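You operate a simulated robot arm through the tools that you are given. There is no shell and no other tool. Be economical: measure what you need, move in short steps, check, and stop when the job is done.

You are at the controls of a simulated robot arm. One attempt, no reset.

## Task
Zip up both cushion covers and stand them in the drawer tray. Set down upright: green cushion cover, blue-striped cushion cover.

It is judged by the outcome, as a careful person would: the job done as asked, and still so three seconds after it is handed in. It fails if anything else is knocked over, pushed out of place, dropped, spilled or broken. Lids that push on must go on centred and level and be pressed home; caps that screw on are set level and turned clockwise until they are tight.

## Robot
A 7-joint arm with a two-finger parallel gripper, fixed in place. Base frame: the origin is at the foot of the arm, x ahead of it, y to its left, z up; the work surface is at about z = 91. Lengths are in cm, angles in rad, forces in N, time in s.
With the tool pointing down near the work surface it reaches from about 24 to 68 cm from the base axis. Its first joint turns from -1.152 to 1.152 rad. Payload 2.4 kg.
The tool frame sits at the grasp point between the pads (the TCP): z along the fingers, y along the line on which they close. The tips reach 3 cm beyond it. Largest opening 9.4 cm; finger width 2.8, thickness 1; the body of the gripper, 5 by 9.6 cm, starts 5.5 cm behind the TCP.
Orientation is that of the tool frame in the base frame, as a unit quaternion [w, x, y, z]. With the fingers straight down and closing along the base's y, the tool's x points along the base's -x, its y along +y and its z along -z.

## Interface
- The arm moves only by the tool arm_command. Its argument "moves" is a list of rows, each a list of 2 entries, a list of its own where there are three numbers: the shift along the base's x, y, z in cm, then the turn, a rotation vector about the base's x, y, z in rad. In form: [[[x, y, z], [rx, ry, rz]], ...]. A call has 1 to 20 rows; each row shifts and turns the commanded pose from where the row before left it. "claw" is the finger opening in cm, from 0 to 9.4, set as the call begins (left out, the last holds). Rows are played at 5 a second. More than 5 cm and 0.15 rad between two rows, or a gripper value outside its range, and nothing of the call is played. Where a pose cannot be reached the arm comes as near as it can. A force on the tool above 40 N (or 10 N above the force at the start of the call, whichever is more), or a blocked arm, ends the call early, and 0.2 s more pass. Each finger travels about 15.3 cm/s and halts on what it meets, pressing with about 23 N; the grip force reading is that of the motor and also rises with nothing between the fingers. The clock runs only during rows and for 0.2 s after the last one: add rows that do not move to give the fingers time. The reply holds the time, the measured pose of the TCP, the force on the tool along the base axes, the opening and the grip force, in the units named above and with some noise, with the torque about the TCP (base axes, N m) and any sound that the robot's microphone picked up.
- Cameras (640 x 400 px; columns grow to the right, rows downward): "scene" is fixed at [4.81, 47.02, 143.93]; the picture's right is [-0.69, -0.72, 0.00], its down [-0.35, 0.34, -0.87] and it looks along [0.63, -0.60, -0.49] (base axes); focal length 313 px, centre (320, 200). "wrist" rides on the gripper at [7.6, 1.4, -10.2] in the tool frame; the picture's right is [-0.18, 0.98, 0.00], its down [-0.75, -0.14, -0.64] and it looks along [-0.63, -0.12, 0.77] (tool axes); focal length 243 px, centre (320, 200). There is no depth. A picture from a camera that has moved, and an enlarged one, comes with that camera's place and axes in the base frame and with its lens. The place of the scene camera against the robot may be out by one fixed shift of up to 2.5 cm in any direction.
- camera(camera): a new picture of that camera. It takes no simulated time.
- close_up(camera, box): a new picture of the part [left, top, right, bottom] of that camera's present view, enlarged. It takes no simulated time.
- sign_off(): hands the job in; it is judged then, once.

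Go step by step. Nothing tells you positions but the pictures and the camera data: compare them with the known pose of the tool, close in by small moves and look again before you grip or let go. The budget is 120 turns and 68 pictures, counting those below and the enlarged ones. Unless the task says otherwise, let go and move clear before handing in, and close with one line.

The tools are called after ">>>" as name(argument=value, ...) on one line, values as JSON. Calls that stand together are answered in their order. arm_command: Moves the arm, as the interface text tells. Its arguments: {"type":"object","properties":{"moves":{"type":"array","items":{"type":"array"}},"claw":{"type":"number"}},"required":["moves"]} The other tools are called the same way: camera (camera) takes a picture; close_up (camera, box) takes an enlarged picture of a part of a camera's view; sign_off () hands the job in.

At the start:

```text
time: 0.0
tcp_pos: [36.58, 4.69, 125.64]
ee_rot: [-0.001, 0.001, 1.0, 0.0]
contact_force: [-0.1, -0.3, 0.2]
ft_torque: [0.0, 0.01, 0.0]
width: 9.37
grip_force: 0.1
```

scene: 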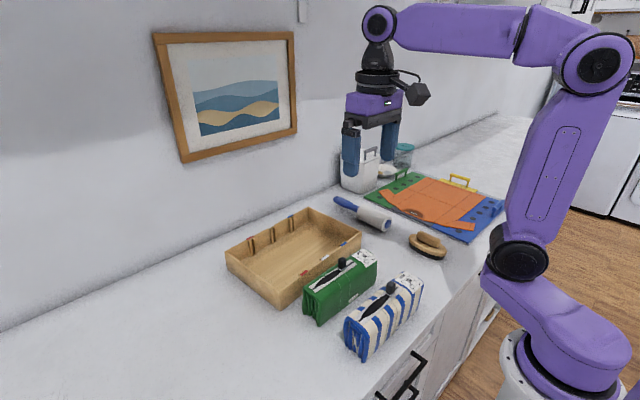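
wrist: 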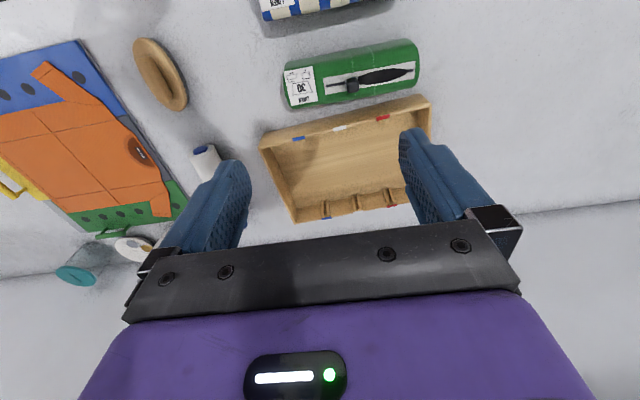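

I see a tray with dividers, and green and blue-striped covers in front of it, each with a zip on top partly open. I'll look closer at each before moving.

>>> close_up(camera="scene", box=[220, 190, 440, 370])

>>> close_up(camera="wrist", box=[220, 0, 460, 230])

```text
2.22 times, centred on (330, 280) of scene
camera zoom: at [4.81, 47.02, 143.93], right [-0.69, -0.72, 0.0], down [-0.35, 0.34, -0.87], along [0.63, -0.6, -0.49], focal length 695 px, centre (298, 22)
```

zoom: 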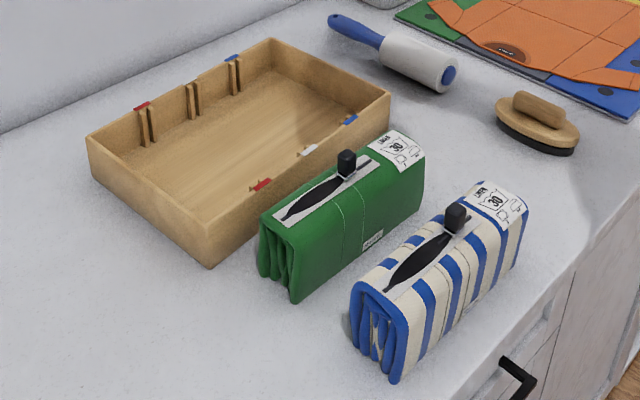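

```text
1.74 times, centred on (340, 115) of wrist
camera zoom: at [28.81, 6.21, 135.9], right [0.18, 0.98, 0.0], down [0.75, -0.14, 0.64], along [0.63, -0.12, -0.77], focal length 422 px, centre (285, 348)
```

zoom: 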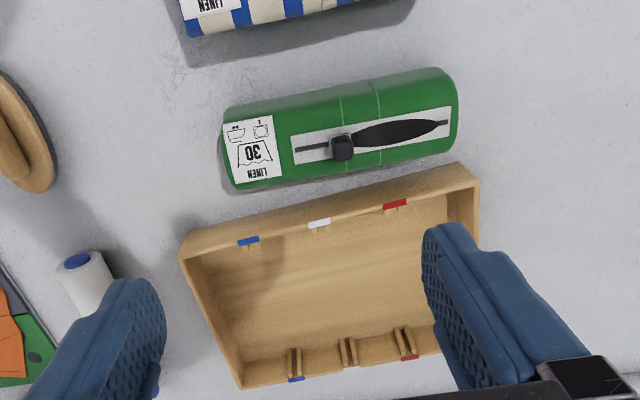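

The covers lie roughly along y, zips open toward +y. I move above the green slider to view it from close up.

>>> arm_command(moves=[[[0.6, 1.3, -4], [0, 0, 0]], [[0.6, 1.3, -4], [0, 0, 0]], [[0.6, 1.3, -3], [0, 0, 0]], [[0, 0, 0], [0, 0, 0]]])

>>> camera(camera="wrist")

>>> camera(camera="scene")

```text
time: 1.0
tcp_pos: [38.39, 8.56, 114.56]
ee_rot: [0.0, 0.0, 1.0, 0.0]
contact_force: [0.3, -0.3, 0.4]
ft_torque: [0.0, -0.03, -0.03]
width: 9.38
grip_force: 0.1
```

```text
63 pictures are left
camera wrist: at [30.61, 10.1, 124.82], right [0.18, 0.98, 0.0], down [0.75, -0.14, 0.64], along [0.63, -0.12, -0.77], focal length 243 px, centre (320, 200)
```

wrist: 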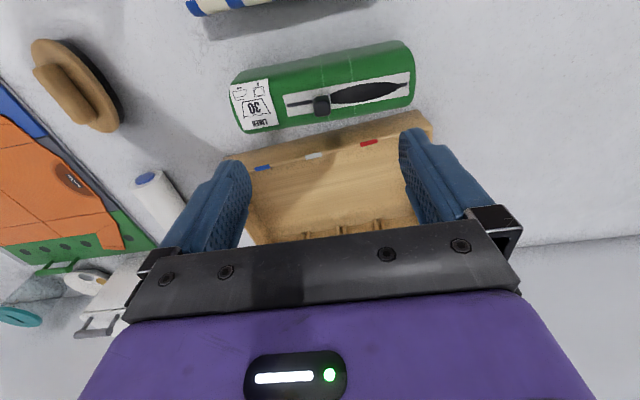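

```text
62 pictures are left
```

scene: 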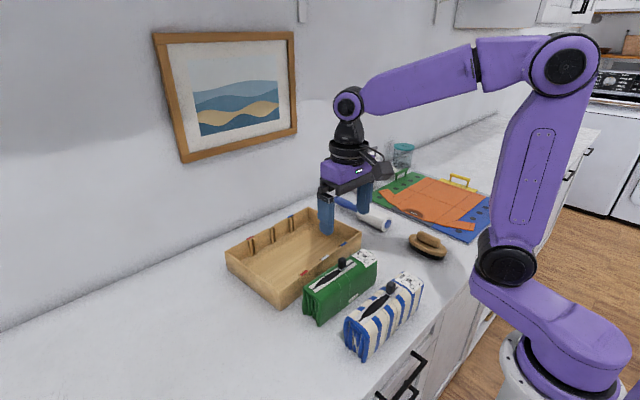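

Triangulating two wrist views puts the green slider at about (38.2, 8.7, 101.8), with the zip running along +y to about 16.8. I lower a bit and check.

>>> arm_command(moves=[[[0, 0, -4], [0, 0, 0]], [[0, 0.1, -2], [0, 0, 0]], [[0, 0, 0], [0, 0, 0]]], claw=4.5)

>>> camera(camera="wrist")

>>> close_up(camera="scene", box=[270, 200, 430, 360])

```text
time: 1.8
tcp_pos: [38.28, 8.67, 108.43]
ee_rot: [0.0, 0.0, 1.0, -0.001]
contact_force: [-0.4, 0.0, 0.7]
ft_torque: [0.02, -0.02, 0.02]
width: 4.51
grip_force: 0.0
```

```text
61 pictures are left
camera wrist: at [30.63, 10.15, 118.88], right [0.18, 0.98, 0.0], down [0.75, -0.14, 0.64], along [0.63, -0.12, -0.77], focal length 243 px, centre (320, 200)
```

wrist: 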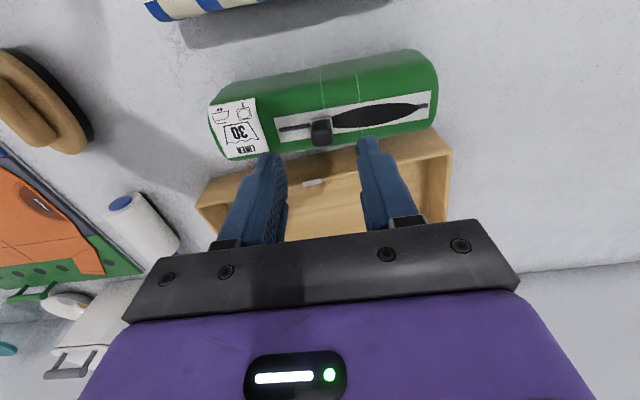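

```text
2.50 times, centred on (350, 280) of scene
camera zoom: at [4.81, 47.02, 143.93], right [-0.69, -0.72, 0.0], down [-0.35, 0.34, -0.87], along [0.63, -0.6, -0.49], focal length 782 px, centre (245, 0)
```

zoom: 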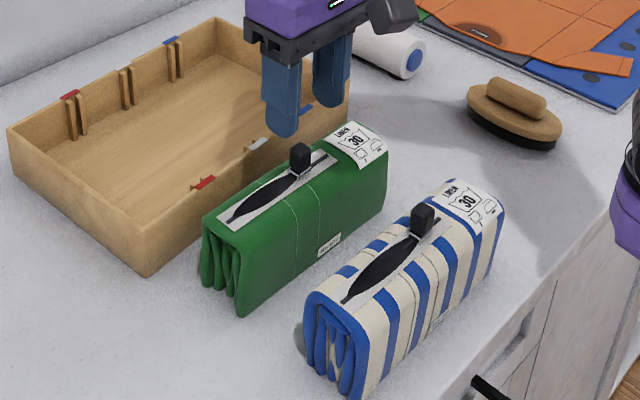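

The slider tab is directly below the fingers. I lower until the tips straddle it, then look.

>>> arm_command(moves=[[[-0.1, 0.15, -2], [0, 0, 0]], [[0, 0, -1.7], [0, 0, 0]], [[0, 0, 0], [0, 0, 0]]])

>>> close_up(camera="wrist", box=[180, 20, 480, 220])

>>> close_up(camera="scene", box=[290, 220, 390, 320])

```text
time: 2.6
tcp_pos: [38.17, 8.76, 104.78]
ee_rot: [0.0, 0.001, 1.0, 0.001]
contact_force: [-0.7, 0.3, -0.6]
ft_torque: [-0.04, 0.0, 0.02]
width: 4.51
grip_force: 0.2
```

```text
2.00 times, centred on (330, 120) of wrist
camera zoom: at [30.56, 10.32, 115.17], right [0.18, 0.98, 0.0], down [0.75, -0.14, 0.64], along [0.63, -0.12, -0.77], focal length 485 px, centre (300, 360)
```

zoom: 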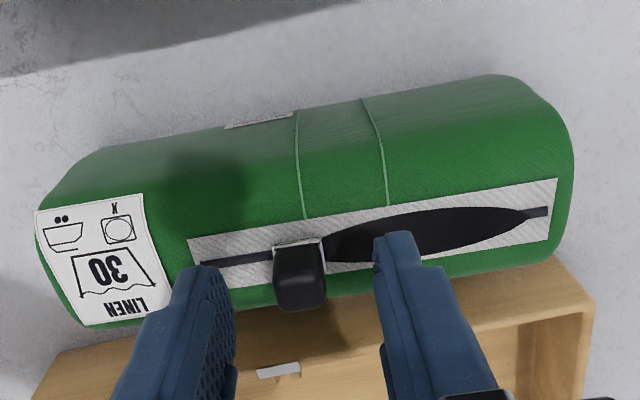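

```text
4.00 times, centred on (340, 270) of scene
camera zoom: at [4.81, 47.02, 143.93], right [-0.69, -0.72, 0.0], down [-0.35, 0.34, -0.87], along [0.63, -0.6, -0.49], focal length 1251 px, centre (240, -80)
```

zoom: 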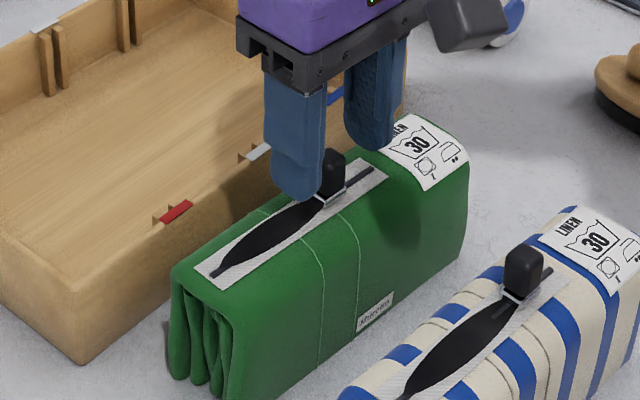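

Tips already straddle the tab (tab about z 99.7–103). I lower 1 cm more and close on it.

>>> arm_command(moves=[[[0, 0, -0.5], [0, 0, 0]], [[0, 0, -0.5], [0, 0, 0]], [[0, 0, 0], [0, 0, 0]]])

>>> arm_command(moves=[[[0, 0, 0], [0, 0, 0]], [[0, 0, 0], [0, 0, 0]], [[0, 0, 0], [0, 0, 0]]], claw=0.5)

>>> close_up(camera="wrist", box=[180, 20, 480, 220])

```text
time: 3.4
tcp_pos: [38.18, 8.84, 103.9]
ee_rot: [0.0, 0.0, 1.0, 0.0]
contact_force: [-0.5, 0.7, -0.2]
ft_torque: [0.01, -0.02, 0.01]
width: 4.49
grip_force: 0.1
```

```text
time: 4.2
tcp_pos: [38.17, 8.89, 103.84]
ee_rot: [0.0, 0.001, 1.0, 0.0]
contact_force: [-0.4, -0.2, 0.9]
ft_torque: [0.02, 0.03, -0.01]
width: 1.51
grip_force: 23.0
```

```text
2.00 times, centred on (330, 120) of wrist
camera zoom: at [30.52, 10.36, 114.16], right [0.18, 0.98, 0.0], down [0.75, -0.14, 0.64], along [0.63, -0.12, -0.77], focal length 485 px, centre (300, 360)
```

zoom: 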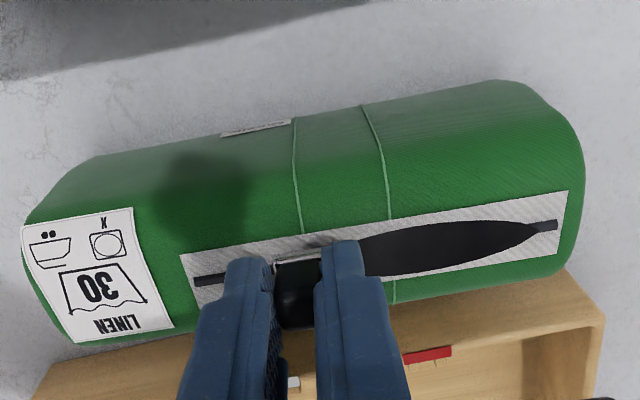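

Gripped at 1.5 cm. The zip runs almost exactly along +y to y≈16.5; I pull 2.5 cm first and check that the cover stays put.

>>> arm_command(moves=[[[0, 0.6, 0], [0, 0, 0]], [[0, 0.6, 0], [0, 0, 0]], [[0, 0.6, 0], [0, 0, 0]], [[0, 0.7, 0], [0, 0, 0]], [[0, 0, 0], [0, 0, 0]]])

>>> close_up(camera="wrist", box=[180, 20, 480, 220])

>>> close_up(camera="scene", box=[220, 200, 440, 360])

```text
time: 5.4
tcp_pos: [38.16, 11.36, 103.99]
ee_rot: [0.0, 0.0, 1.0, -0.001]
contact_force: [0.4, 1.4, -0.4]
ft_torque: [-0.01, 0.04, -0.02]
width: 1.52
grip_force: 22.6
```

```text
2.00 times, centred on (330, 120) of wrist
camera zoom: at [30.5, 12.87, 114.19], right [0.18, 0.98, 0.0], down [0.75, -0.14, 0.64], along [0.63, -0.12, -0.77], focal length 485 px, centre (300, 360)
```

zoom: 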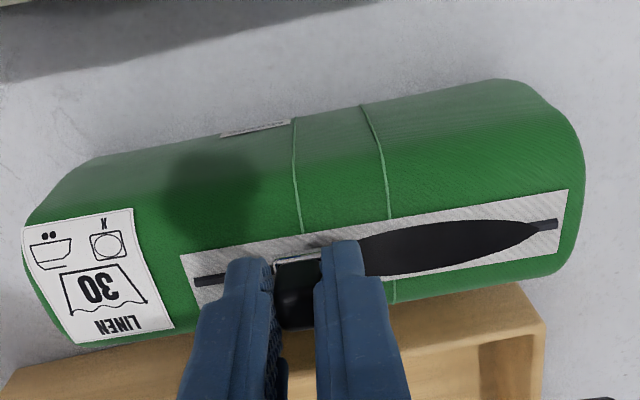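

```text
2.50 times, centred on (330, 280) of scene
camera zoom: at [4.81, 47.02, 143.93], right [-0.69, -0.72, 0.0], down [-0.35, 0.34, -0.87], along [0.63, -0.6, -0.49], focal length 782 px, centre (295, 0)
```

zoom: 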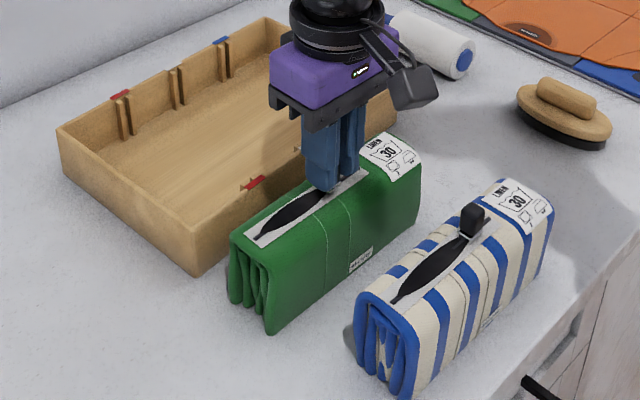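

The whole cover slid instead of the slider moving, so it needs to be held down. I'll press down through the gripped tab to raise its friction on the table, watching the force.

>>> arm_command(moves=[[[0, 0, -0.2], [0, 0, 0]], [[0, 0, -0.2], [0, 0, 0]], [[0, 0, 0], [0, 0, 0]]])

```text
time: 6.2
tcp_pos: [38.23, 11.36, 103.51]
ee_rot: [0.002, 0.001, 1.0, 0.001]
contact_force: [-0.4, 0.3, 19.0]
ft_torque: [0.0, -0.13, -0.02]
width: 1.55
grip_force: 23.0
```

Pressing with 19 N now. I pull +y by 2 cm in small steps.

>>> arm_command(moves=[[[0, 0.4, 0], [0, 0, 0]], [[0, 0.4, 0], [0, 0, 0]], [[0, 0.4, 0], [0, 0, 0]], [[0, 0.4, 0], [0, 0, 0]], [[0, 0.4, 0], [0, 0, 0]]])

>>> close_up(camera="wrist", box=[180, 20, 480, 220])

```text
time: 7.4
tcp_pos: [38.2, 13.41, 103.56]
ee_rot: [0.002, 0.001, 1.0, 0.001]
contact_force: [7.0, -0.5, 15.4]
ft_torque: [0.01, -0.36, -0.02]
width: 1.53
grip_force: 23.0
```

```text
2.00 times, centred on (330, 120) of wrist
camera zoom: at [30.52, 14.86, 113.78], right [0.18, 0.98, 0.0], down [0.75, -0.14, 0.64], along [0.63, -0.12, -0.77], focal length 485 px, centre (300, 360)
```

zoom: 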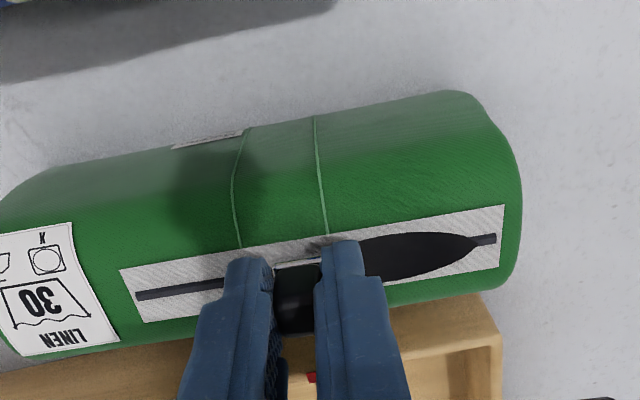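

It works: the slider moved along the zip. I continue, easing x slightly.

>>> arm_command(moves=[[[0.05, 0.4, 0], [0, 0, 0]], [[0.05, 0.4, 0], [0, 0, 0]], [[0, 0.4, 0], [0, 0, 0]], [[0, 0.4, 0], [0, 0, 0]], [[0, 0.4, 0], [0, 0, 0]], [[0, 0.4, 0], [0, 0, 0]], [[0, 0.4, 0], [0, 0, 0]]])

>>> close_up(camera="wrist", box=[180, 20, 480, 220])

```text
time: 9.0
tcp_pos: [38.28, 16.18, 103.55]
ee_rot: [-0.001, 0.001, 1.0, 0.0]
contact_force: [-0.1, -0.5, 8.8]
ft_torque: [-0.03, 0.22, 0.01]
width: 1.55
grip_force: 23.1
```

```text
2.00 times, centred on (330, 120) of wrist
camera zoom: at [30.58, 17.67, 113.77], right [0.18, 0.98, 0.0], down [0.75, -0.14, 0.64], along [0.63, -0.12, -0.77], focal length 485 px, centre (300, 360)
```

zoom: 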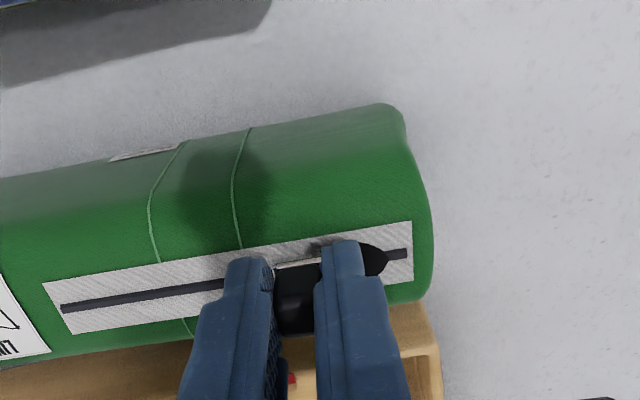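

Nearly there, about 2.5 cm left. I press slightly more and continue to the end stop.

>>> arm_command(moves=[[[0, 0.3, -0.1], [0, 0, 0]], [[0, 0.4, -0.05], [0, 0, 0]], [[0, 0.4, 0], [0, 0, 0]], [[0, 0.4, 0], [0, 0, 0]], [[0, 0.4, 0], [0, 0, 0]], [[0, 0.3, 0], [0, 0, 0]]])

>>> close_up(camera="wrist", box=[180, 20, 480, 220])

```text
time: 10.4
tcp_pos: [38.34, 18.34, 103.4]
ee_rot: [0.001, -0.001, 1.0, 0.001]
contact_force: [-1.4, 0.1, 19.0]
ft_torque: [-0.07, -0.03, -0.05]
width: 1.52
grip_force: 23.0
```

```text
2.00 times, centred on (330, 120) of wrist
camera zoom: at [30.58, 19.86, 113.64], right [0.18, 0.98, 0.0], down [0.75, -0.14, 0.64], along [0.63, -0.12, -0.77], focal length 485 px, centre (300, 360)
```

zoom: 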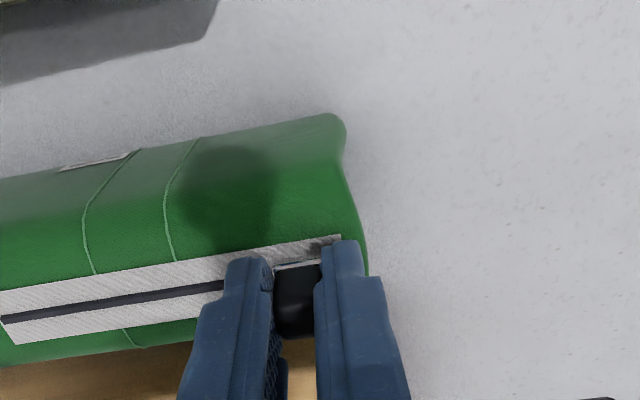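

The lens is almost gone. One more short push to be sure of the end stop, then I release and look.

>>> arm_command(moves=[[[0, 0.3, 0], [0, 0, 0]], [[0, 0.3, 0], [0, 0, 0]], [[0, 0.3, 0], [0, 0, 0]]])

>>> close_up(camera="wrist", box=[180, 20, 480, 220])

```text
time: 11.2
tcp_pos: [38.31, 19.13, 103.2]
ee_rot: [0.0, 0.001, 1.0, -0.001]
contact_force: [0.2, -7.5, 13.0]
ft_torque: [-0.35, -0.3, -0.08]
width: 1.54
grip_force: 22.9
```

```text
2.00 times, centred on (330, 120) of wrist
camera zoom: at [30.6, 20.64, 113.64], right [0.18, 0.98, 0.0], down [0.75, -0.14, 0.64], along [0.63, -0.12, -0.77], focal length 485 px, centre (300, 360)
```

zoom: 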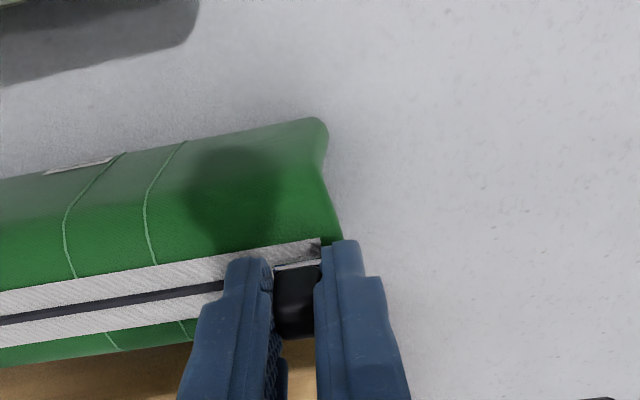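

The 7.5 N reaction and the picture say the slider is at its stop. I release the pressure, open and lift to look.

>>> arm_command(moves=[[[0, -0.1, 0.2], [0, 0, 0]], [[0, 0, 0.2], [0, 0, 0]], [[0, 0, 0], [0, 0, 0]]])

>>> arm_command(moves=[[[0, 0, 0], [0, 0, 0]], [[0, 0, 0], [0, 0, 0]], [[0, 0, 2], [0, 0, 0]], [[0, 0, 4], [0, 0, 0]], [[0, 0, 4], [0, 0, 0]], [[0, -1, 3], [0, 0, 0]], [[0, 0, 0], [0, 0, 0]]], claw=4.5)

>>> camera(camera="wrist")

>>> close_up(camera="scene", box=[220, 200, 440, 360])

```text
time: 12.0
tcp_pos: [38.16, 19.16, 103.69]
ee_rot: [-0.001, 0.001, 1.0, 0.0]
contact_force: [0.3, 0.1, -3.1]
ft_torque: [0.21, 0.0, 0.0]
width: 1.54
grip_force: 23.2
```

```text
time: 13.6
tcp_pos: [38.19, 18.19, 116.85]
ee_rot: [-0.001, 0.0, 1.0, 0.0]
contact_force: [0.1, 1.0, -0.2]
ft_torque: [0.02, -0.01, -0.02]
width: 4.49
grip_force: 0.2
```

```text
50 pictures are left
camera wrist: at [30.55, 19.71, 127.17], right [0.18, 0.98, 0.0], down [0.75, -0.14, 0.64], along [0.63, -0.12, -0.77], focal length 243 px, centre (320, 200)
```

wrist: 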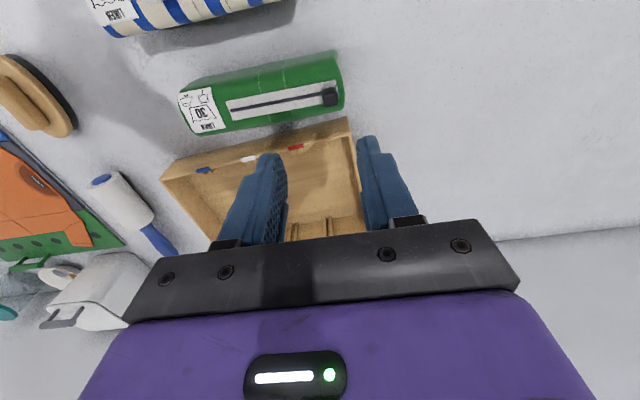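

```text
2.50 times, centred on (330, 280) of scene
camera zoom: at [4.81, 47.02, 143.93], right [-0.69, -0.72, 0.0], down [-0.35, 0.34, -0.87], along [0.63, -0.6, -0.49], focal length 782 px, centre (295, 0)
```

zoom: 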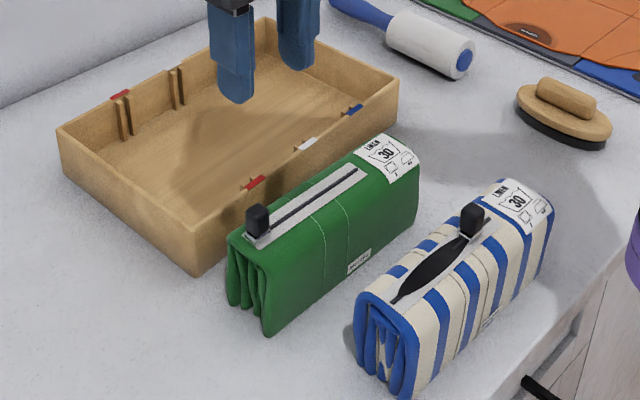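

Green is fully zipped. The blue slider should be near (27.5, 7); I move above it and look.

>>> arm_command(moves=[[[-3.5, -3.7, 0], [0, 0, 0]], [[-3.5, -3.7, 0], [0, 0, 0]], [[-3.6, -3.7, -1], [0, 0, 0]], [[0, 0, 0], [0, 0, 0]]])

>>> camera(camera="wrist")

```text
refused: row 1 steps farther than a row can; nothing moved
```

```text
48 pictures are left
camera wrist: at [30.55, 19.71, 127.17], right [0.18, 0.98, 0.0], down [0.75, -0.14, 0.64], along [0.63, -0.12, -0.77], focal length 243 px, centre (320, 200)
```

wrist: 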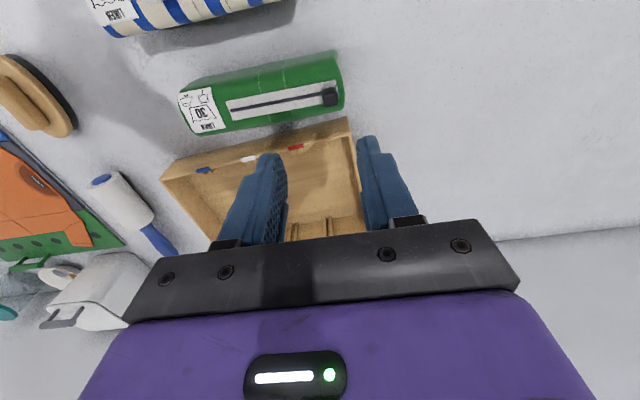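

The step was too long; I split it into smaller rows and go to the blue cover.

>>> arm_command(moves=[[[-2.7, -2.8, 0], [0, 0, 0]], [[-2.7, -2.8, 0], [0, 0, 0]], [[-2.7, -2.8, 0], [0, 0, 0]], [[-2.6, -2.7, -1], [0, 0, 0]], [[0, 0, 0], [0, 0, 0]]])

>>> camera(camera="wrist")

```text
time: 14.8
tcp_pos: [27.58, 7.18, 115.78]
ee_rot: [0.0, 0.0, 1.0, 0.0]
contact_force: [-0.6, 0.2, -0.1]
ft_torque: [0.02, 0.02, 0.02]
width: 4.51
grip_force: 0.0
```

```text
47 pictures are left
camera wrist: at [19.92, 8.64, 126.04], right [0.18, 0.98, 0.0], down [0.75, -0.14, 0.64], along [0.63, -0.12, -0.77], focal length 243 px, centre (320, 200)
```

wrist: 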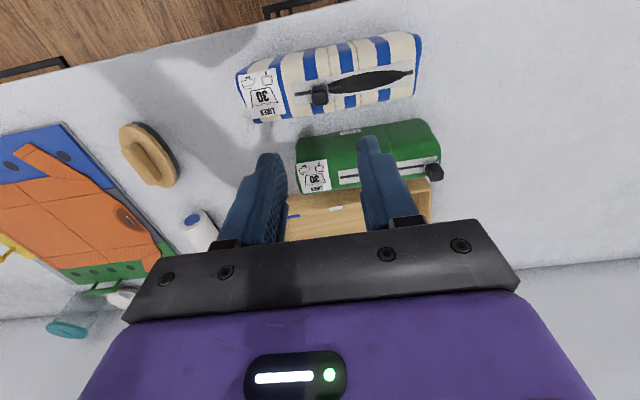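

Blue tab is at about (27.0, 7.3). I shift over it, lower, and re-measure.

>>> arm_command(moves=[[[-0.5, 0.1, -4], [0, 0, 0]], [[0, 0, -2.5], [0, 0, 0]], [[0, 0, 0], [0, 0, 0]]])

>>> close_up(camera="wrist", box=[180, 20, 480, 220])

```text
time: 15.6
tcp_pos: [27.07, 7.31, 109.18]
ee_rot: [0.0, 0.0, 1.0, 0.0]
contact_force: [0.2, 0.4, 0.9]
ft_torque: [-0.01, -0.05, -0.03]
width: 4.51
grip_force: 0.2
```

```text
2.00 times, centred on (330, 120) of wrist
camera zoom: at [19.39, 8.76, 119.52], right [0.18, 0.98, 0.0], down [0.75, -0.14, 0.64], along [0.63, -0.12, -0.77], focal length 485 px, centre (300, 360)
```

zoom: 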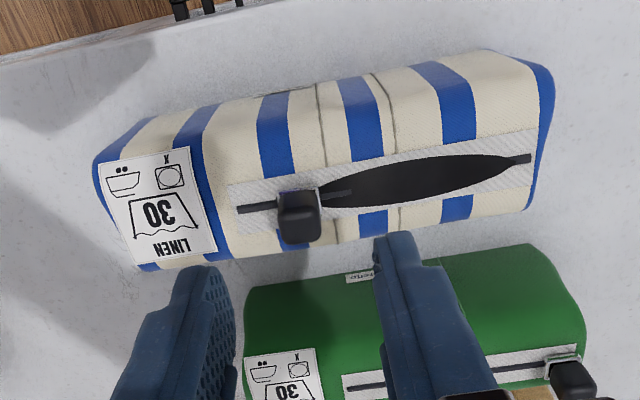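

The blue zip lies along y at x≈27.05, tab at y≈7.35. I lower to straddle the tab and check.

>>> arm_command(moves=[[[0, 0.05, -2], [0, 0, 0]], [[0, 0, -2], [0, 0, 0]], [[0, 0, -0.6], [0, 0, 0]], [[0, 0, 0], [0, 0, 0]]])

>>> close_up(camera="wrist", box=[180, 20, 480, 220])

>>> close_up(camera="scene", box=[320, 230, 440, 330])

```text
time: 16.6
tcp_pos: [27.16, 7.3, 104.66]
ee_rot: [0.0, 0.0, 1.0, 0.0]
contact_force: [0.7, 0.6, 0.2]
ft_torque: [-0.01, -0.02, 0.02]
width: 4.51
grip_force: 0.1
```

```text
2.00 times, centred on (330, 120) of wrist
camera zoom: at [19.38, 8.71, 114.93], right [0.18, 0.98, 0.0], down [0.75, -0.14, 0.64], along [0.63, -0.12, -0.77], focal length 485 px, centre (300, 360)
```

zoom: 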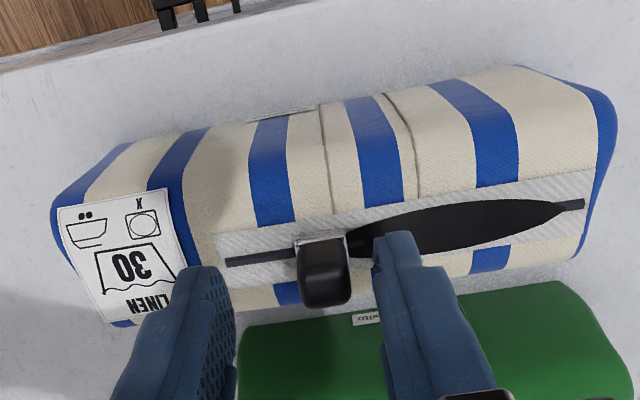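

```text
4.00 times, centred on (380, 280) of scene
camera zoom: at [4.81, 47.02, 143.93], right [-0.69, -0.72, 0.0], down [-0.35, 0.34, -0.87], along [0.63, -0.6, -0.49], focal length 1251 px, centre (80, -120)
```

zoom: 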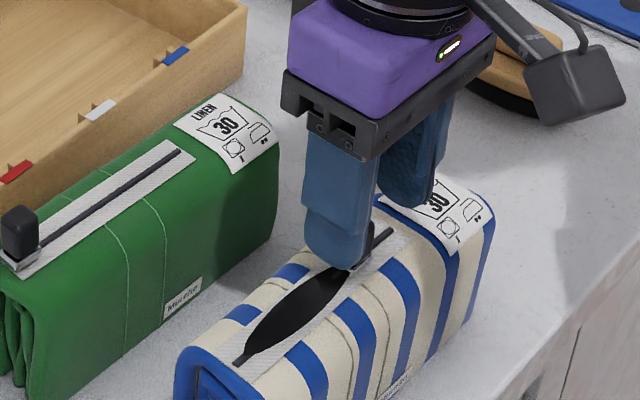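

The tab is at y≈7.9, so I shift +0.55 in y, lower 0.7 and close.

>>> arm_command(moves=[[[0, 0.55, 0], [0, 0, 0]], [[0, 0, -0.4], [0, 0, 0]], [[0, 0, -0.3], [0, 0, 0]], [[0, 0, 0], [0, 0, 0]]])

>>> arm_command(moves=[[[0, 0, 0], [0, 0, 0]], [[0, 0, 0], [0, 0, 0]], [[0, 0, 0], [0, 0, 0]]], claw=0.5)

>>> arm_command(moves=[[[0, 0, -0.2], [0, 0, 0]], [[0, 0, -0.2], [0, 0, 0]], [[0, 0, 0], [0, 0, 0]]])

>>> close_up(camera="wrist", box=[180, 20, 480, 220])

```text
time: 17.6
tcp_pos: [27.03, 7.7, 103.94]
ee_rot: [0.001, 0.0, 1.0, 0.0]
contact_force: [0.1, -0.8, -0.2]
ft_torque: [0.01, 0.0, -0.01]
width: 4.52
grip_force: 0.0
```

```text
time: 18.4
tcp_pos: [27.15, 7.8, 103.81]
ee_rot: [0.001, 0.0, 1.0, 0.0]
contact_force: [0.3, -0.8, 0.4]
ft_torque: [0.01, -0.05, -0.06]
width: 1.52
grip_force: 22.5
```

```text
time: 19.2
tcp_pos: [27.08, 7.79, 103.67]
ee_rot: [0.001, 0.0, 1.0, 0.002]
contact_force: [0.0, 2.0, 18.0]
ft_torque: [-0.04, -0.09, -0.07]
width: 1.52
grip_force: 23.2
```

```text
2.00 times, centred on (330, 120) of wrist
camera zoom: at [19.43, 9.26, 113.88], right [0.18, 0.98, 0.0], down [0.75, -0.14, 0.64], along [0.63, -0.12, -0.77], focal length 485 px, centre (300, 360)
```

zoom: 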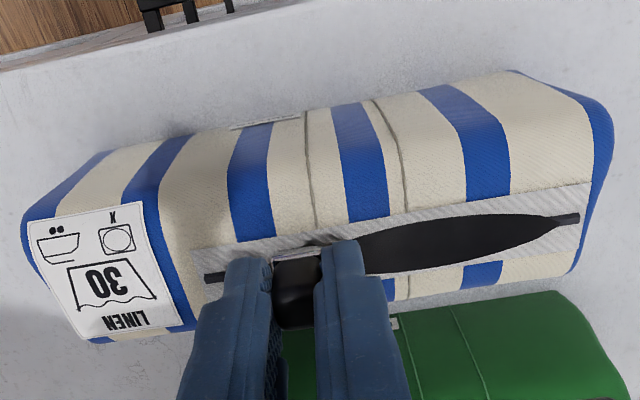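

Gripped and pressed with 18 N. I pull 3 cm along +y and check.

>>> arm_command(moves=[[[0, 0.4, 0], [0, 0, 0]], [[0, 0.4, 0], [0, 0, 0]], [[0, 0.4, 0], [0, 0, 0]], [[0, 0.4, 0], [0, 0, 0]], [[0, 0.4, 0], [0, 0, 0]], [[0, 0.4, 0], [0, 0, 0]], [[0, 0.4, 0], [0, 0, 0]]])

>>> close_up(camera="wrist", box=[180, 20, 480, 220])

```text
time: 20.8
tcp_pos: [27.04, 10.53, 103.48]
ee_rot: [-0.002, 0.001, 1.0, 0.0]
contact_force: [4.9, -0.5, 3.0]
ft_torque: [0.02, -0.6, -0.02]
width: 1.49
grip_force: 23.1
```

```text
2.00 times, centred on (330, 120) of wrist
camera zoom: at [19.38, 12.05, 113.85], right [0.18, 0.98, 0.0], down [0.75, -0.14, 0.64], along [0.63, -0.12, -0.77], focal length 485 px, centre (300, 360)
```

zoom: 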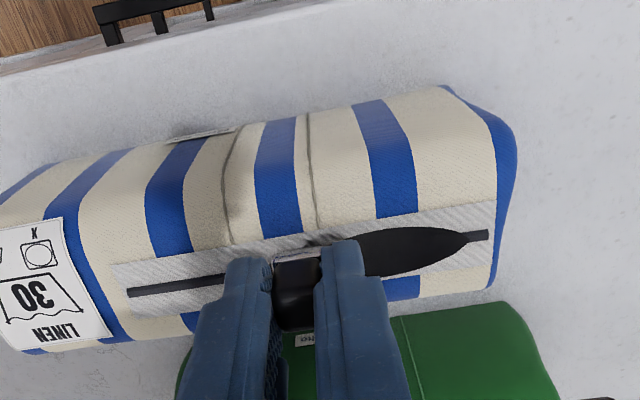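

Moving well; pressure has fallen to 3 N, so I press a bit more and keep pulling.

>>> arm_command(moves=[[[0.05, 0, -0.15], [0, 0, 0]], [[0, 0, -0.05], [0, 0, 0]]])

>>> arm_command(moves=[[[0, 0.4, 0], [0, 0, 0]], [[0, 0.4, 0], [0, 0, 0]], [[0, 0.4, 0], [0, 0, 0]], [[0, 0.4, 0], [0, 0, 0]], [[0, 0.4, 0], [0, 0, 0]], [[0, 0.4, 0], [0, 0, 0]]])

>>> close_up(camera="wrist", box=[180, 20, 480, 220])

```text
time: 21.4
tcp_pos: [27.17, 10.59, 103.38]
ee_rot: [-0.001, 0.0, 1.0, 0.0]
contact_force: [-4.8, 1.3, 18.0]
ft_torque: [0.04, 0.2, -0.03]
width: 1.54
grip_force: 23.4
```

```text
time: 22.8
tcp_pos: [27.08, 12.97, 103.37]
ee_rot: [0.001, 0.0, 1.0, 0.0]
contact_force: [-1.3, -1.0, 0.5]
ft_torque: [0.02, 0.2, -0.03]
width: 1.57
grip_force: 23.4
```

```text
2.00 times, centred on (330, 120) of wrist
camera zoom: at [19.42, 14.48, 113.64], right [0.18, 0.98, 0.0], down [0.75, -0.14, 0.64], along [0.63, -0.12, -0.77], focal length 485 px, centre (300, 360)
```

zoom: 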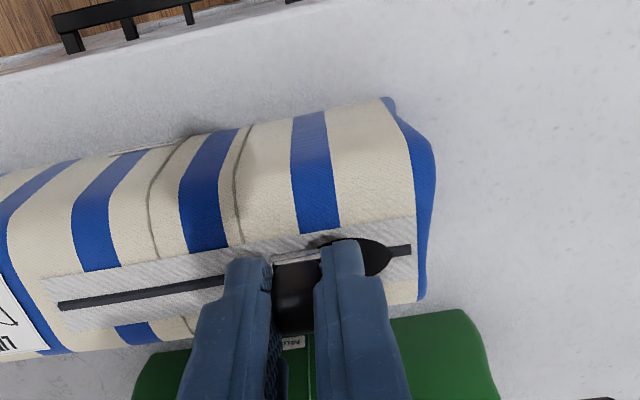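

About 2.5 cm remains; press again and finish to the stop.

>>> arm_command(moves=[[[0, 0, -0.15], [0, 0, 0]], [[0, 0, 0], [0, 0, 0]]])

>>> arm_command(moves=[[[0, 0.4, 0], [0, 0, 0]], [[0, 0.4, -0.05], [0, 0, 0]], [[0, 0.4, 0], [0, 0, 0]], [[0, 0.4, -0.05], [0, 0, 0]], [[0, 0.4, 0], [0, 0, 0]], [[0, 0.4, 0], [0, 0, 0]], [[0, 0.3, 0], [0, 0, 0]]])

>>> close_up(camera="wrist", box=[180, 20, 480, 220])

```text
time: 23.4
tcp_pos: [27.09, 13.09, 103.15]
ee_rot: [0.0, 0.001, 1.0, 0.001]
contact_force: [-5.0, 0.7, 19.1]
ft_torque: [-0.05, -0.01, -0.05]
width: 1.56
grip_force: 23.0
```

```text
time: 24.1
tcp_pos: [27.11, 13.92, 103.13]
ee_rot: [0.0, 0.0, 1.0, 0.001]
contact_force: [-4.1, 0.3, 10.2]
ft_torque: [-0.16, 0.16, -0.09]
width: 1.56
grip_force: 23.3
stopped in row 3: the force on the tool passed its limit (the readings are from after the stop); the commanded pose is now the measured one
```

```text
2.00 times, centred on (330, 120) of wrist
camera zoom: at [19.48, 15.39, 113.5], right [0.18, 0.98, 0.0], down [0.75, -0.14, 0.64], along [0.63, -0.12, -0.77], focal length 485 px, centre (300, 360)
```

zoom: 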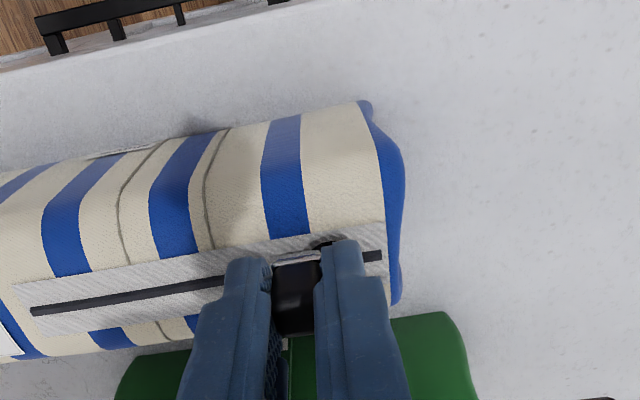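

Force limit tripped briefly; I continue gently over the last 1.5 cm.

>>> arm_command(moves=[[[0, 0.3, 0], [0, 0, 0]], [[0, 0.3, 0], [0, 0, 0]], [[0, 0.3, 0], [0, 0, 0]], [[0, 0.3, 0], [0, 0, 0]]])

>>> close_up(camera="wrist", box=[180, 20, 480, 220])

```text
time: 25.1
tcp_pos: [27.32, 15.12, 103.13]
ee_rot: [0.001, 0.0, 1.0, 0.001]
contact_force: [-6.3, -0.2, 12.3]
ft_torque: [-0.15, 0.35, 0.03]
width: 1.53
grip_force: 23.6
```

```text
2.00 times, centred on (330, 120) of wrist
camera zoom: at [19.48, 16.59, 113.5], right [0.18, 0.98, 0.0], down [0.75, -0.14, 0.64], along [0.63, -0.12, -0.77], focal length 485 px, centre (300, 360)
```

zoom: 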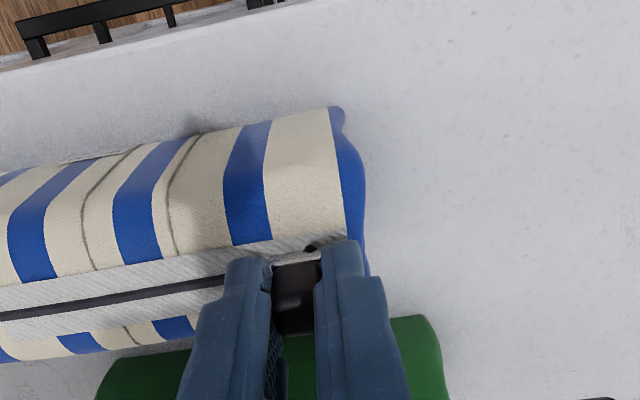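

>>> arm_command(moves=[[[-0.05, 0.3, 0], [0, 0, 0]], [[-0.05, 0.3, 0], [0, 0, 0]], [[0, 0.3, 0], [0, 0, 0]]])

>>> close_up(camera="wrist", box=[180, 20, 480, 220])

```text
time: 25.9
tcp_pos: [27.02, 15.96, 103.21]
ee_rot: [0.002, 0.0, 1.0, 0.001]
contact_force: [3.4, -6.3, 13.4]
ft_torque: [-0.32, -0.42, -0.02]
width: 1.54
grip_force: 22.6
```

```text
2.00 times, centred on (330, 120) of wrist
camera zoom: at [19.44, 17.44, 113.48], right [0.18, 0.98, 0.0], down [0.75, -0.14, 0.64], along [0.63, -0.12, -0.77], focal length 485 px, centre (300, 360)
```

zoom: 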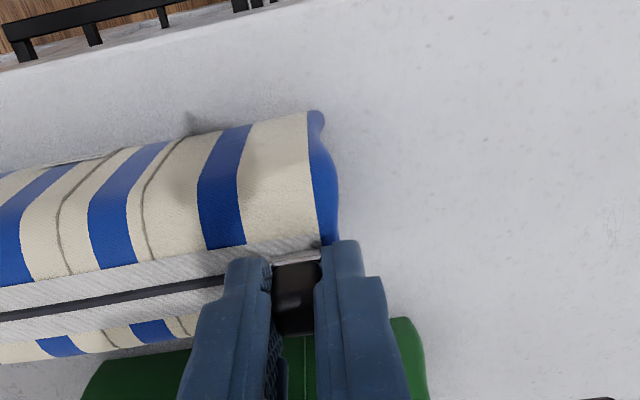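

Blue is at its stop too. I release, lift, then start turning the tool 90° so that the fingers close across the covers.

>>> arm_command(moves=[[[0, -0.1, 0.2], [0, 0, 0]], [[0, 0, 0.2], [0, 0, 0]], [[0, 0, 0], [0, 0, 0]]])

>>> arm_command(moves=[[[0, 0, 0], [0, 0, 0]], [[0, 0, 0], [0, 0, 0]], [[0, 0, 2], [0, 0, 0]], [[0, 0, 4], [0, 0, 0]], [[1, -1, 4], [0, 0, 0]], [[2, -2, 3], [0, 0, 0]], [[2, -2, 3], [0, 0, 0]], [[2, -2, 3], [0, 0, 0]], [[0, 0, 0], [0, 0, 0]]], claw=4.5)

>>> camera(camera="wrist")

>>> close_up(camera="scene", box=[220, 200, 440, 360])

```text
time: 26.7
tcp_pos: [27.12, 15.87, 103.57]
ee_rot: [0.0, -0.001, 1.0, 0.001]
contact_force: [0.3, -0.1, -3.2]
ft_torque: [0.24, -0.01, 0.0]
width: 1.51
grip_force: 23.0
```

```text
time: 28.7
tcp_pos: [34.13, 8.79, 122.63]
ee_rot: [0.0, 0.0, 1.0, 0.001]
contact_force: [0.1, -0.5, 0.3]
ft_torque: [0.0, 0.0, 0.02]
width: 4.5
grip_force: 0.2
```

```text
37 pictures are left
camera wrist: at [26.5, 10.29, 133.0], right [0.18, 0.98, 0.0], down [0.75, -0.14, 0.64], along [0.63, -0.12, -0.77], focal length 243 px, centre (320, 200)
```

wrist: 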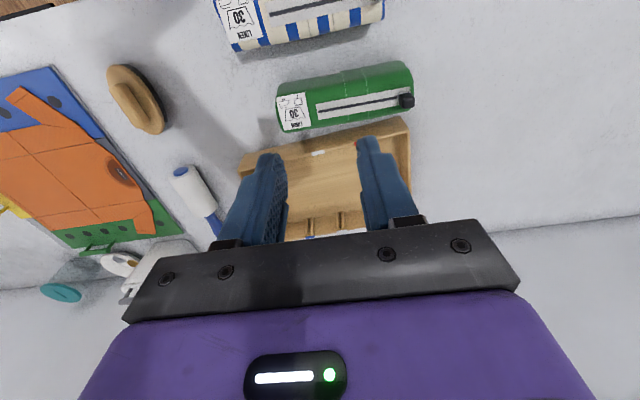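

```text
2.50 times, centred on (330, 280) of scene
camera zoom: at [4.81, 47.02, 143.93], right [-0.69, -0.72, 0.0], down [-0.35, 0.34, -0.87], along [0.63, -0.6, -0.49], focal length 782 px, centre (295, 0)
```

zoom: 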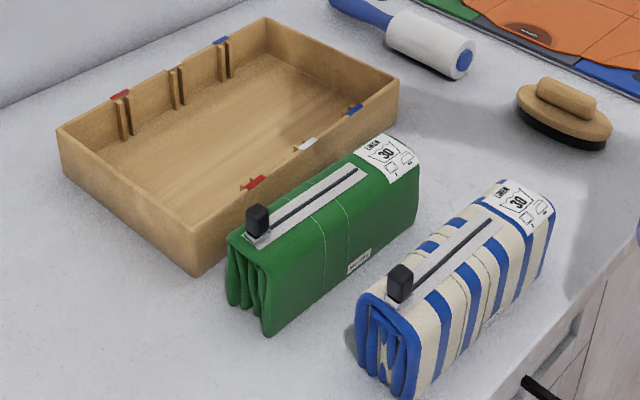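

Both zips are closed. Before lifting I measure the tray properly, so I move over it for a view.

>>> arm_command(moves=[[[3, 0, 1], [0, 0, 0]], [[3, 0, 1], [0, 0, 0]], [[3, 0, 1], [0, 0, 0]], [[2, 0, 1], [0, 0, 0]], [[0, 0, 0], [0, 0, 0]]], claw=9.3)

>>> close_up(camera="wrist", box=[200, 0, 480, 230])

>>> close_up(camera="scene", box=[220, 200, 380, 310])

```text
time: 29.9
tcp_pos: [45.14, 8.92, 126.56]
ee_rot: [0.001, 0.0, 1.0, 0.001]
contact_force: [0.7, -0.2, -0.2]
ft_torque: [0.01, 0.01, 0.02]
width: 9.28
grip_force: 0.0
```

```text
1.74 times, centred on (340, 115) of wrist
camera zoom: at [37.38, 10.36, 136.87], right [0.18, 0.98, 0.0], down [0.75, -0.14, 0.64], along [0.63, -0.12, -0.77], focal length 422 px, centre (285, 348)
```

zoom: 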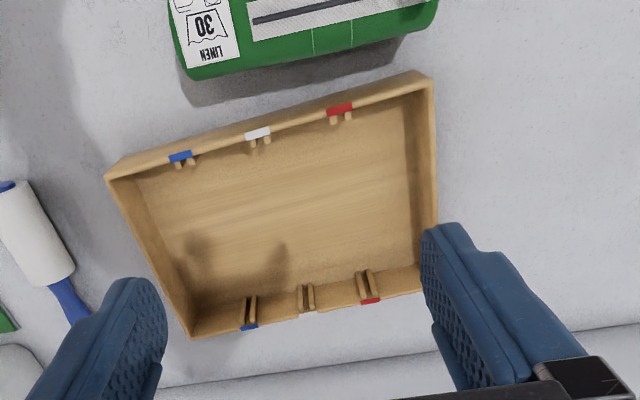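

```text
3.64 times, centred on (300, 255) of scene
camera zoom: at [4.81, 47.02, 143.93], right [-0.69, -0.72, 0.0], down [-0.35, 0.34, -0.87], along [0.63, -0.6, -0.49], focal length 1138 px, centre (393, 0)
```

zoom: 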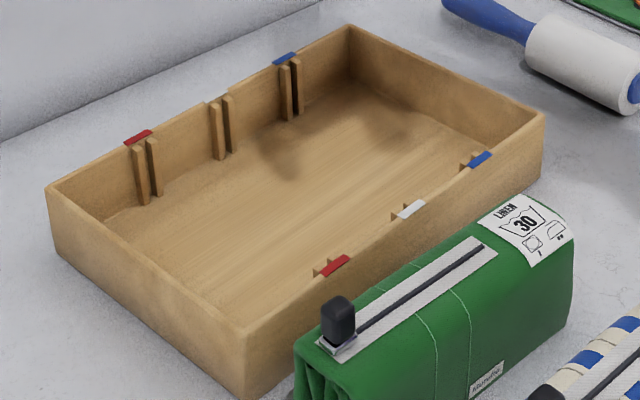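

Tray: centre about (56.4, 6.5), inside about 29×19 cm, turned about +0.08 rad, rib pairs at the middle and ±7.5 cm. Both covers fit side by side along its length. Now I turn the tool 90° above the green cover.

>>> arm_command(moves=[[[-0.6, 0.2, -0.6], [0, 0, 0.1428]], [[-0.6, 0.2, -0.6], [0, 0, 0.1428]], [[-0.6, 0.2, -0.6], [0, 0, 0.1428]], [[-0.6, 0.2, -0.6], [0, 0, 0.1428]], [[-0.6, 0.2, -0.6], [0, 0, 0.1428]], [[-0.6, 0.2, -0.6], [0, 0, 0.1428]], [[-0.6, 0.2, -0.6], [0, 0, 0.1428]], [[-0.6, 0.2, -0.6], [0, 0, 0.1428]], [[-0.6, 0.2, -0.6], [0, 0, 0.1428]], [[-0.6, 0.2, -0.6], [0, 0, 0.1428]], [[-0.9, 0.5, -0.6], [0, 0, 0.1428]], [[0, 0, -2], [0, 0, 0]], [[0, 0, 0], [0, 0, 0]]])

>>> camera(camera="wrist")

>>> camera(camera="scene")

```text
time: 32.7
tcp_pos: [38.23, 11.33, 117.94]
ee_rot: [0.0, 0.707, -0.707, -0.002]
contact_force: [-0.7, -1.1, 0.3]
ft_torque: [-0.01, -0.01, -0.03]
width: 9.3
grip_force: 0.0
```

```text
33 pictures are left
camera wrist: at [36.72, 3.84, 128.3], right [-0.98, 0.18, 0.0], down [0.14, 0.75, 0.64], along [0.12, 0.63, -0.77], focal length 243 px, centre (320, 200)
```

wrist: 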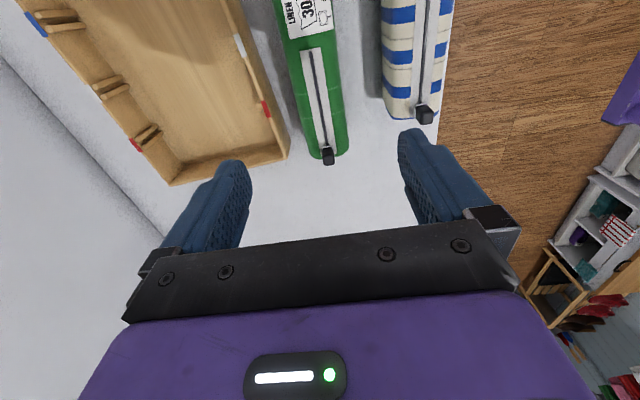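

```text
32 pictures are left
```

scene: 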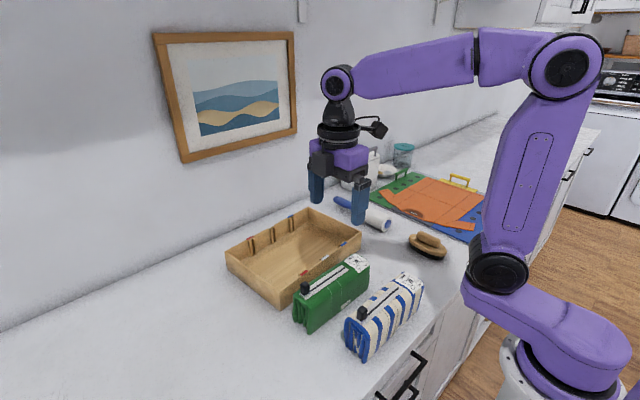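

Rotation went fine. I lower toward the green cover to check alignment before straddling it.

>>> arm_command(moves=[[[0, 0, -4], [0, 0, 0]], [[0.1, 0.1, -4], [0, 0, 0]], [[0, 0, 0], [0, 0, 0]]])

>>> camera(camera="wrist")

```text
time: 33.5
tcp_pos: [38.31, 11.53, 109.98]
ee_rot: [-0.001, -0.707, 0.707, 0.002]
contact_force: [0.2, -0.9, -1.0]
ft_torque: [-0.01, 0.05, 0.0]
width: 9.31
grip_force: 0.1
```

```text
31 pictures are left
camera wrist: at [36.77, 3.98, 120.31], right [-0.98, 0.18, 0.0], down [0.14, 0.75, 0.64], along [0.12, 0.63, -0.77], focal length 243 px, centre (320, 200)
```

wrist: 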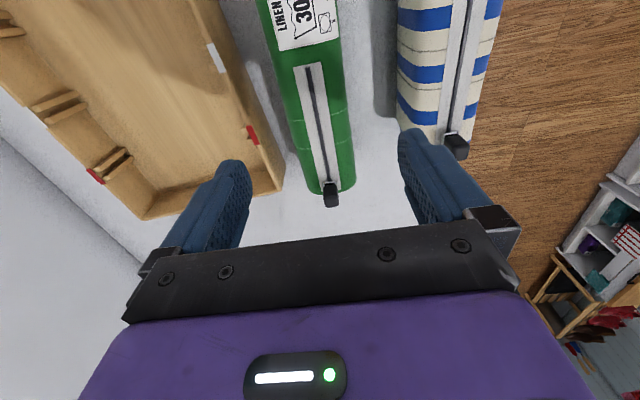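

Aligned: cover centreline x≈38.4, square to the fingers. I narrow to 8.4 cm and descend around the cover.

>>> arm_command(moves=[[[0.1, -0.1, -3], [0, 0, 0]], [[0, 0, -3], [0, 0, 0]], [[0, 0, -3], [0, 0, 0]], [[0, 0, -2.5], [0, 0, 0]], [[0, 0, -2], [0, 0, 0]], [[0, 0, 0], [0, 0, 0]]], claw=8.4)

>>> close_up(camera="scene", box=[260, 210, 440, 350])

>>> camera(camera="wrist")

```text
time: 34.9
tcp_pos: [38.43, 11.4, 96.51]
ee_rot: [0.0, -0.707, 0.707, 0.002]
contact_force: [0.4, 0.1, 0.0]
ft_torque: [0.0, 0.01, 0.0]
width: 8.38
grip_force: 0.0
```

```text
2.86 times, centred on (350, 280) of scene
camera zoom: at [4.81, 47.02, 143.93], right [-0.69, -0.72, 0.0], down [-0.35, 0.34, -0.87], along [0.63, -0.6, -0.49], focal length 894 px, centre (234, -29)
```

zoom: 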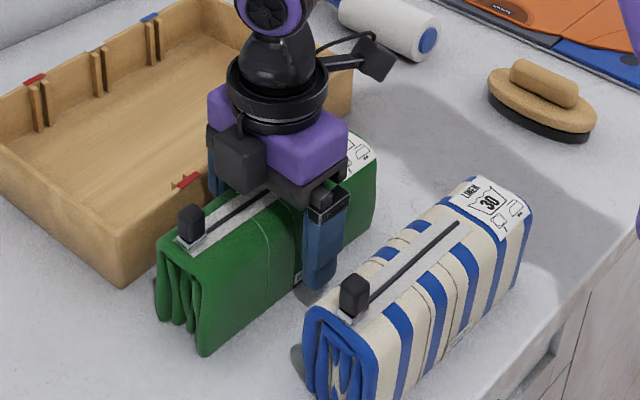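

```text
29 pictures are left
camera wrist: at [36.91, 3.79, 106.76], right [-0.98, 0.18, 0.0], down [0.14, 0.75, 0.64], along [0.12, 0.63, -0.77], focal length 243 px, centre (320, 200)
```

wrist: 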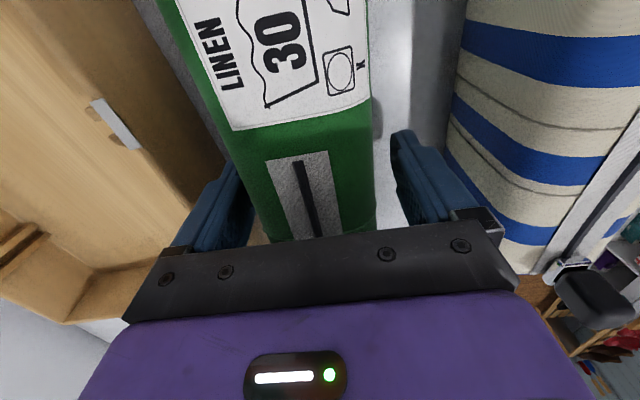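

The fingers straddle the green cover cleanly. I close and lift a little to test.

>>> arm_command(moves=[[[0, 0, 0], [0, 0, 0]], [[0, 0, 0], [0, 0, 0]], [[0, 0, 0], [0, 0, 0]], [[0, 0, 0], [0, 0, 0]]], claw=3)

>>> arm_command(moves=[[[0, 0, 0.5], [0, 0, 0]], [[0, 0, 1], [0, 0, 0]], [[0, 0, 0], [0, 0, 0]]])

>>> close_up(camera="scene", box=[260, 210, 440, 350])

```text
time: 35.9
tcp_pos: [38.43, 11.34, 96.53]
ee_rot: [0.001, 0.707, -0.707, -0.001]
contact_force: [0.9, -0.9, -0.5]
ft_torque: [0.13, -0.03, -0.11]
width: 6.44
grip_force: 23.4
```

```text
time: 36.7
tcp_pos: [38.42, 11.45, 98.05]
ee_rot: [0.001, 0.707, -0.707, -0.001]
contact_force: [0.2, 0.6, -3.8]
ft_torque: [0.03, 0.02, 0.0]
width: 6.41
grip_force: 23.0
```

```text
2.86 times, centred on (350, 280) of scene
camera zoom: at [4.81, 47.02, 143.93], right [-0.69, -0.72, 0.0], down [-0.35, 0.34, -0.87], along [0.63, -0.6, -0.49], focal length 894 px, centre (234, -29)
```

zoom: 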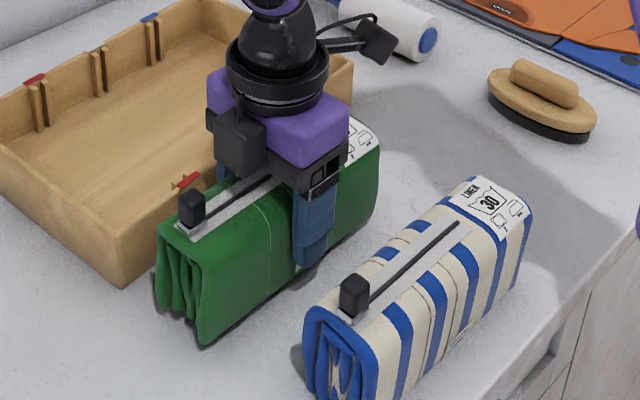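

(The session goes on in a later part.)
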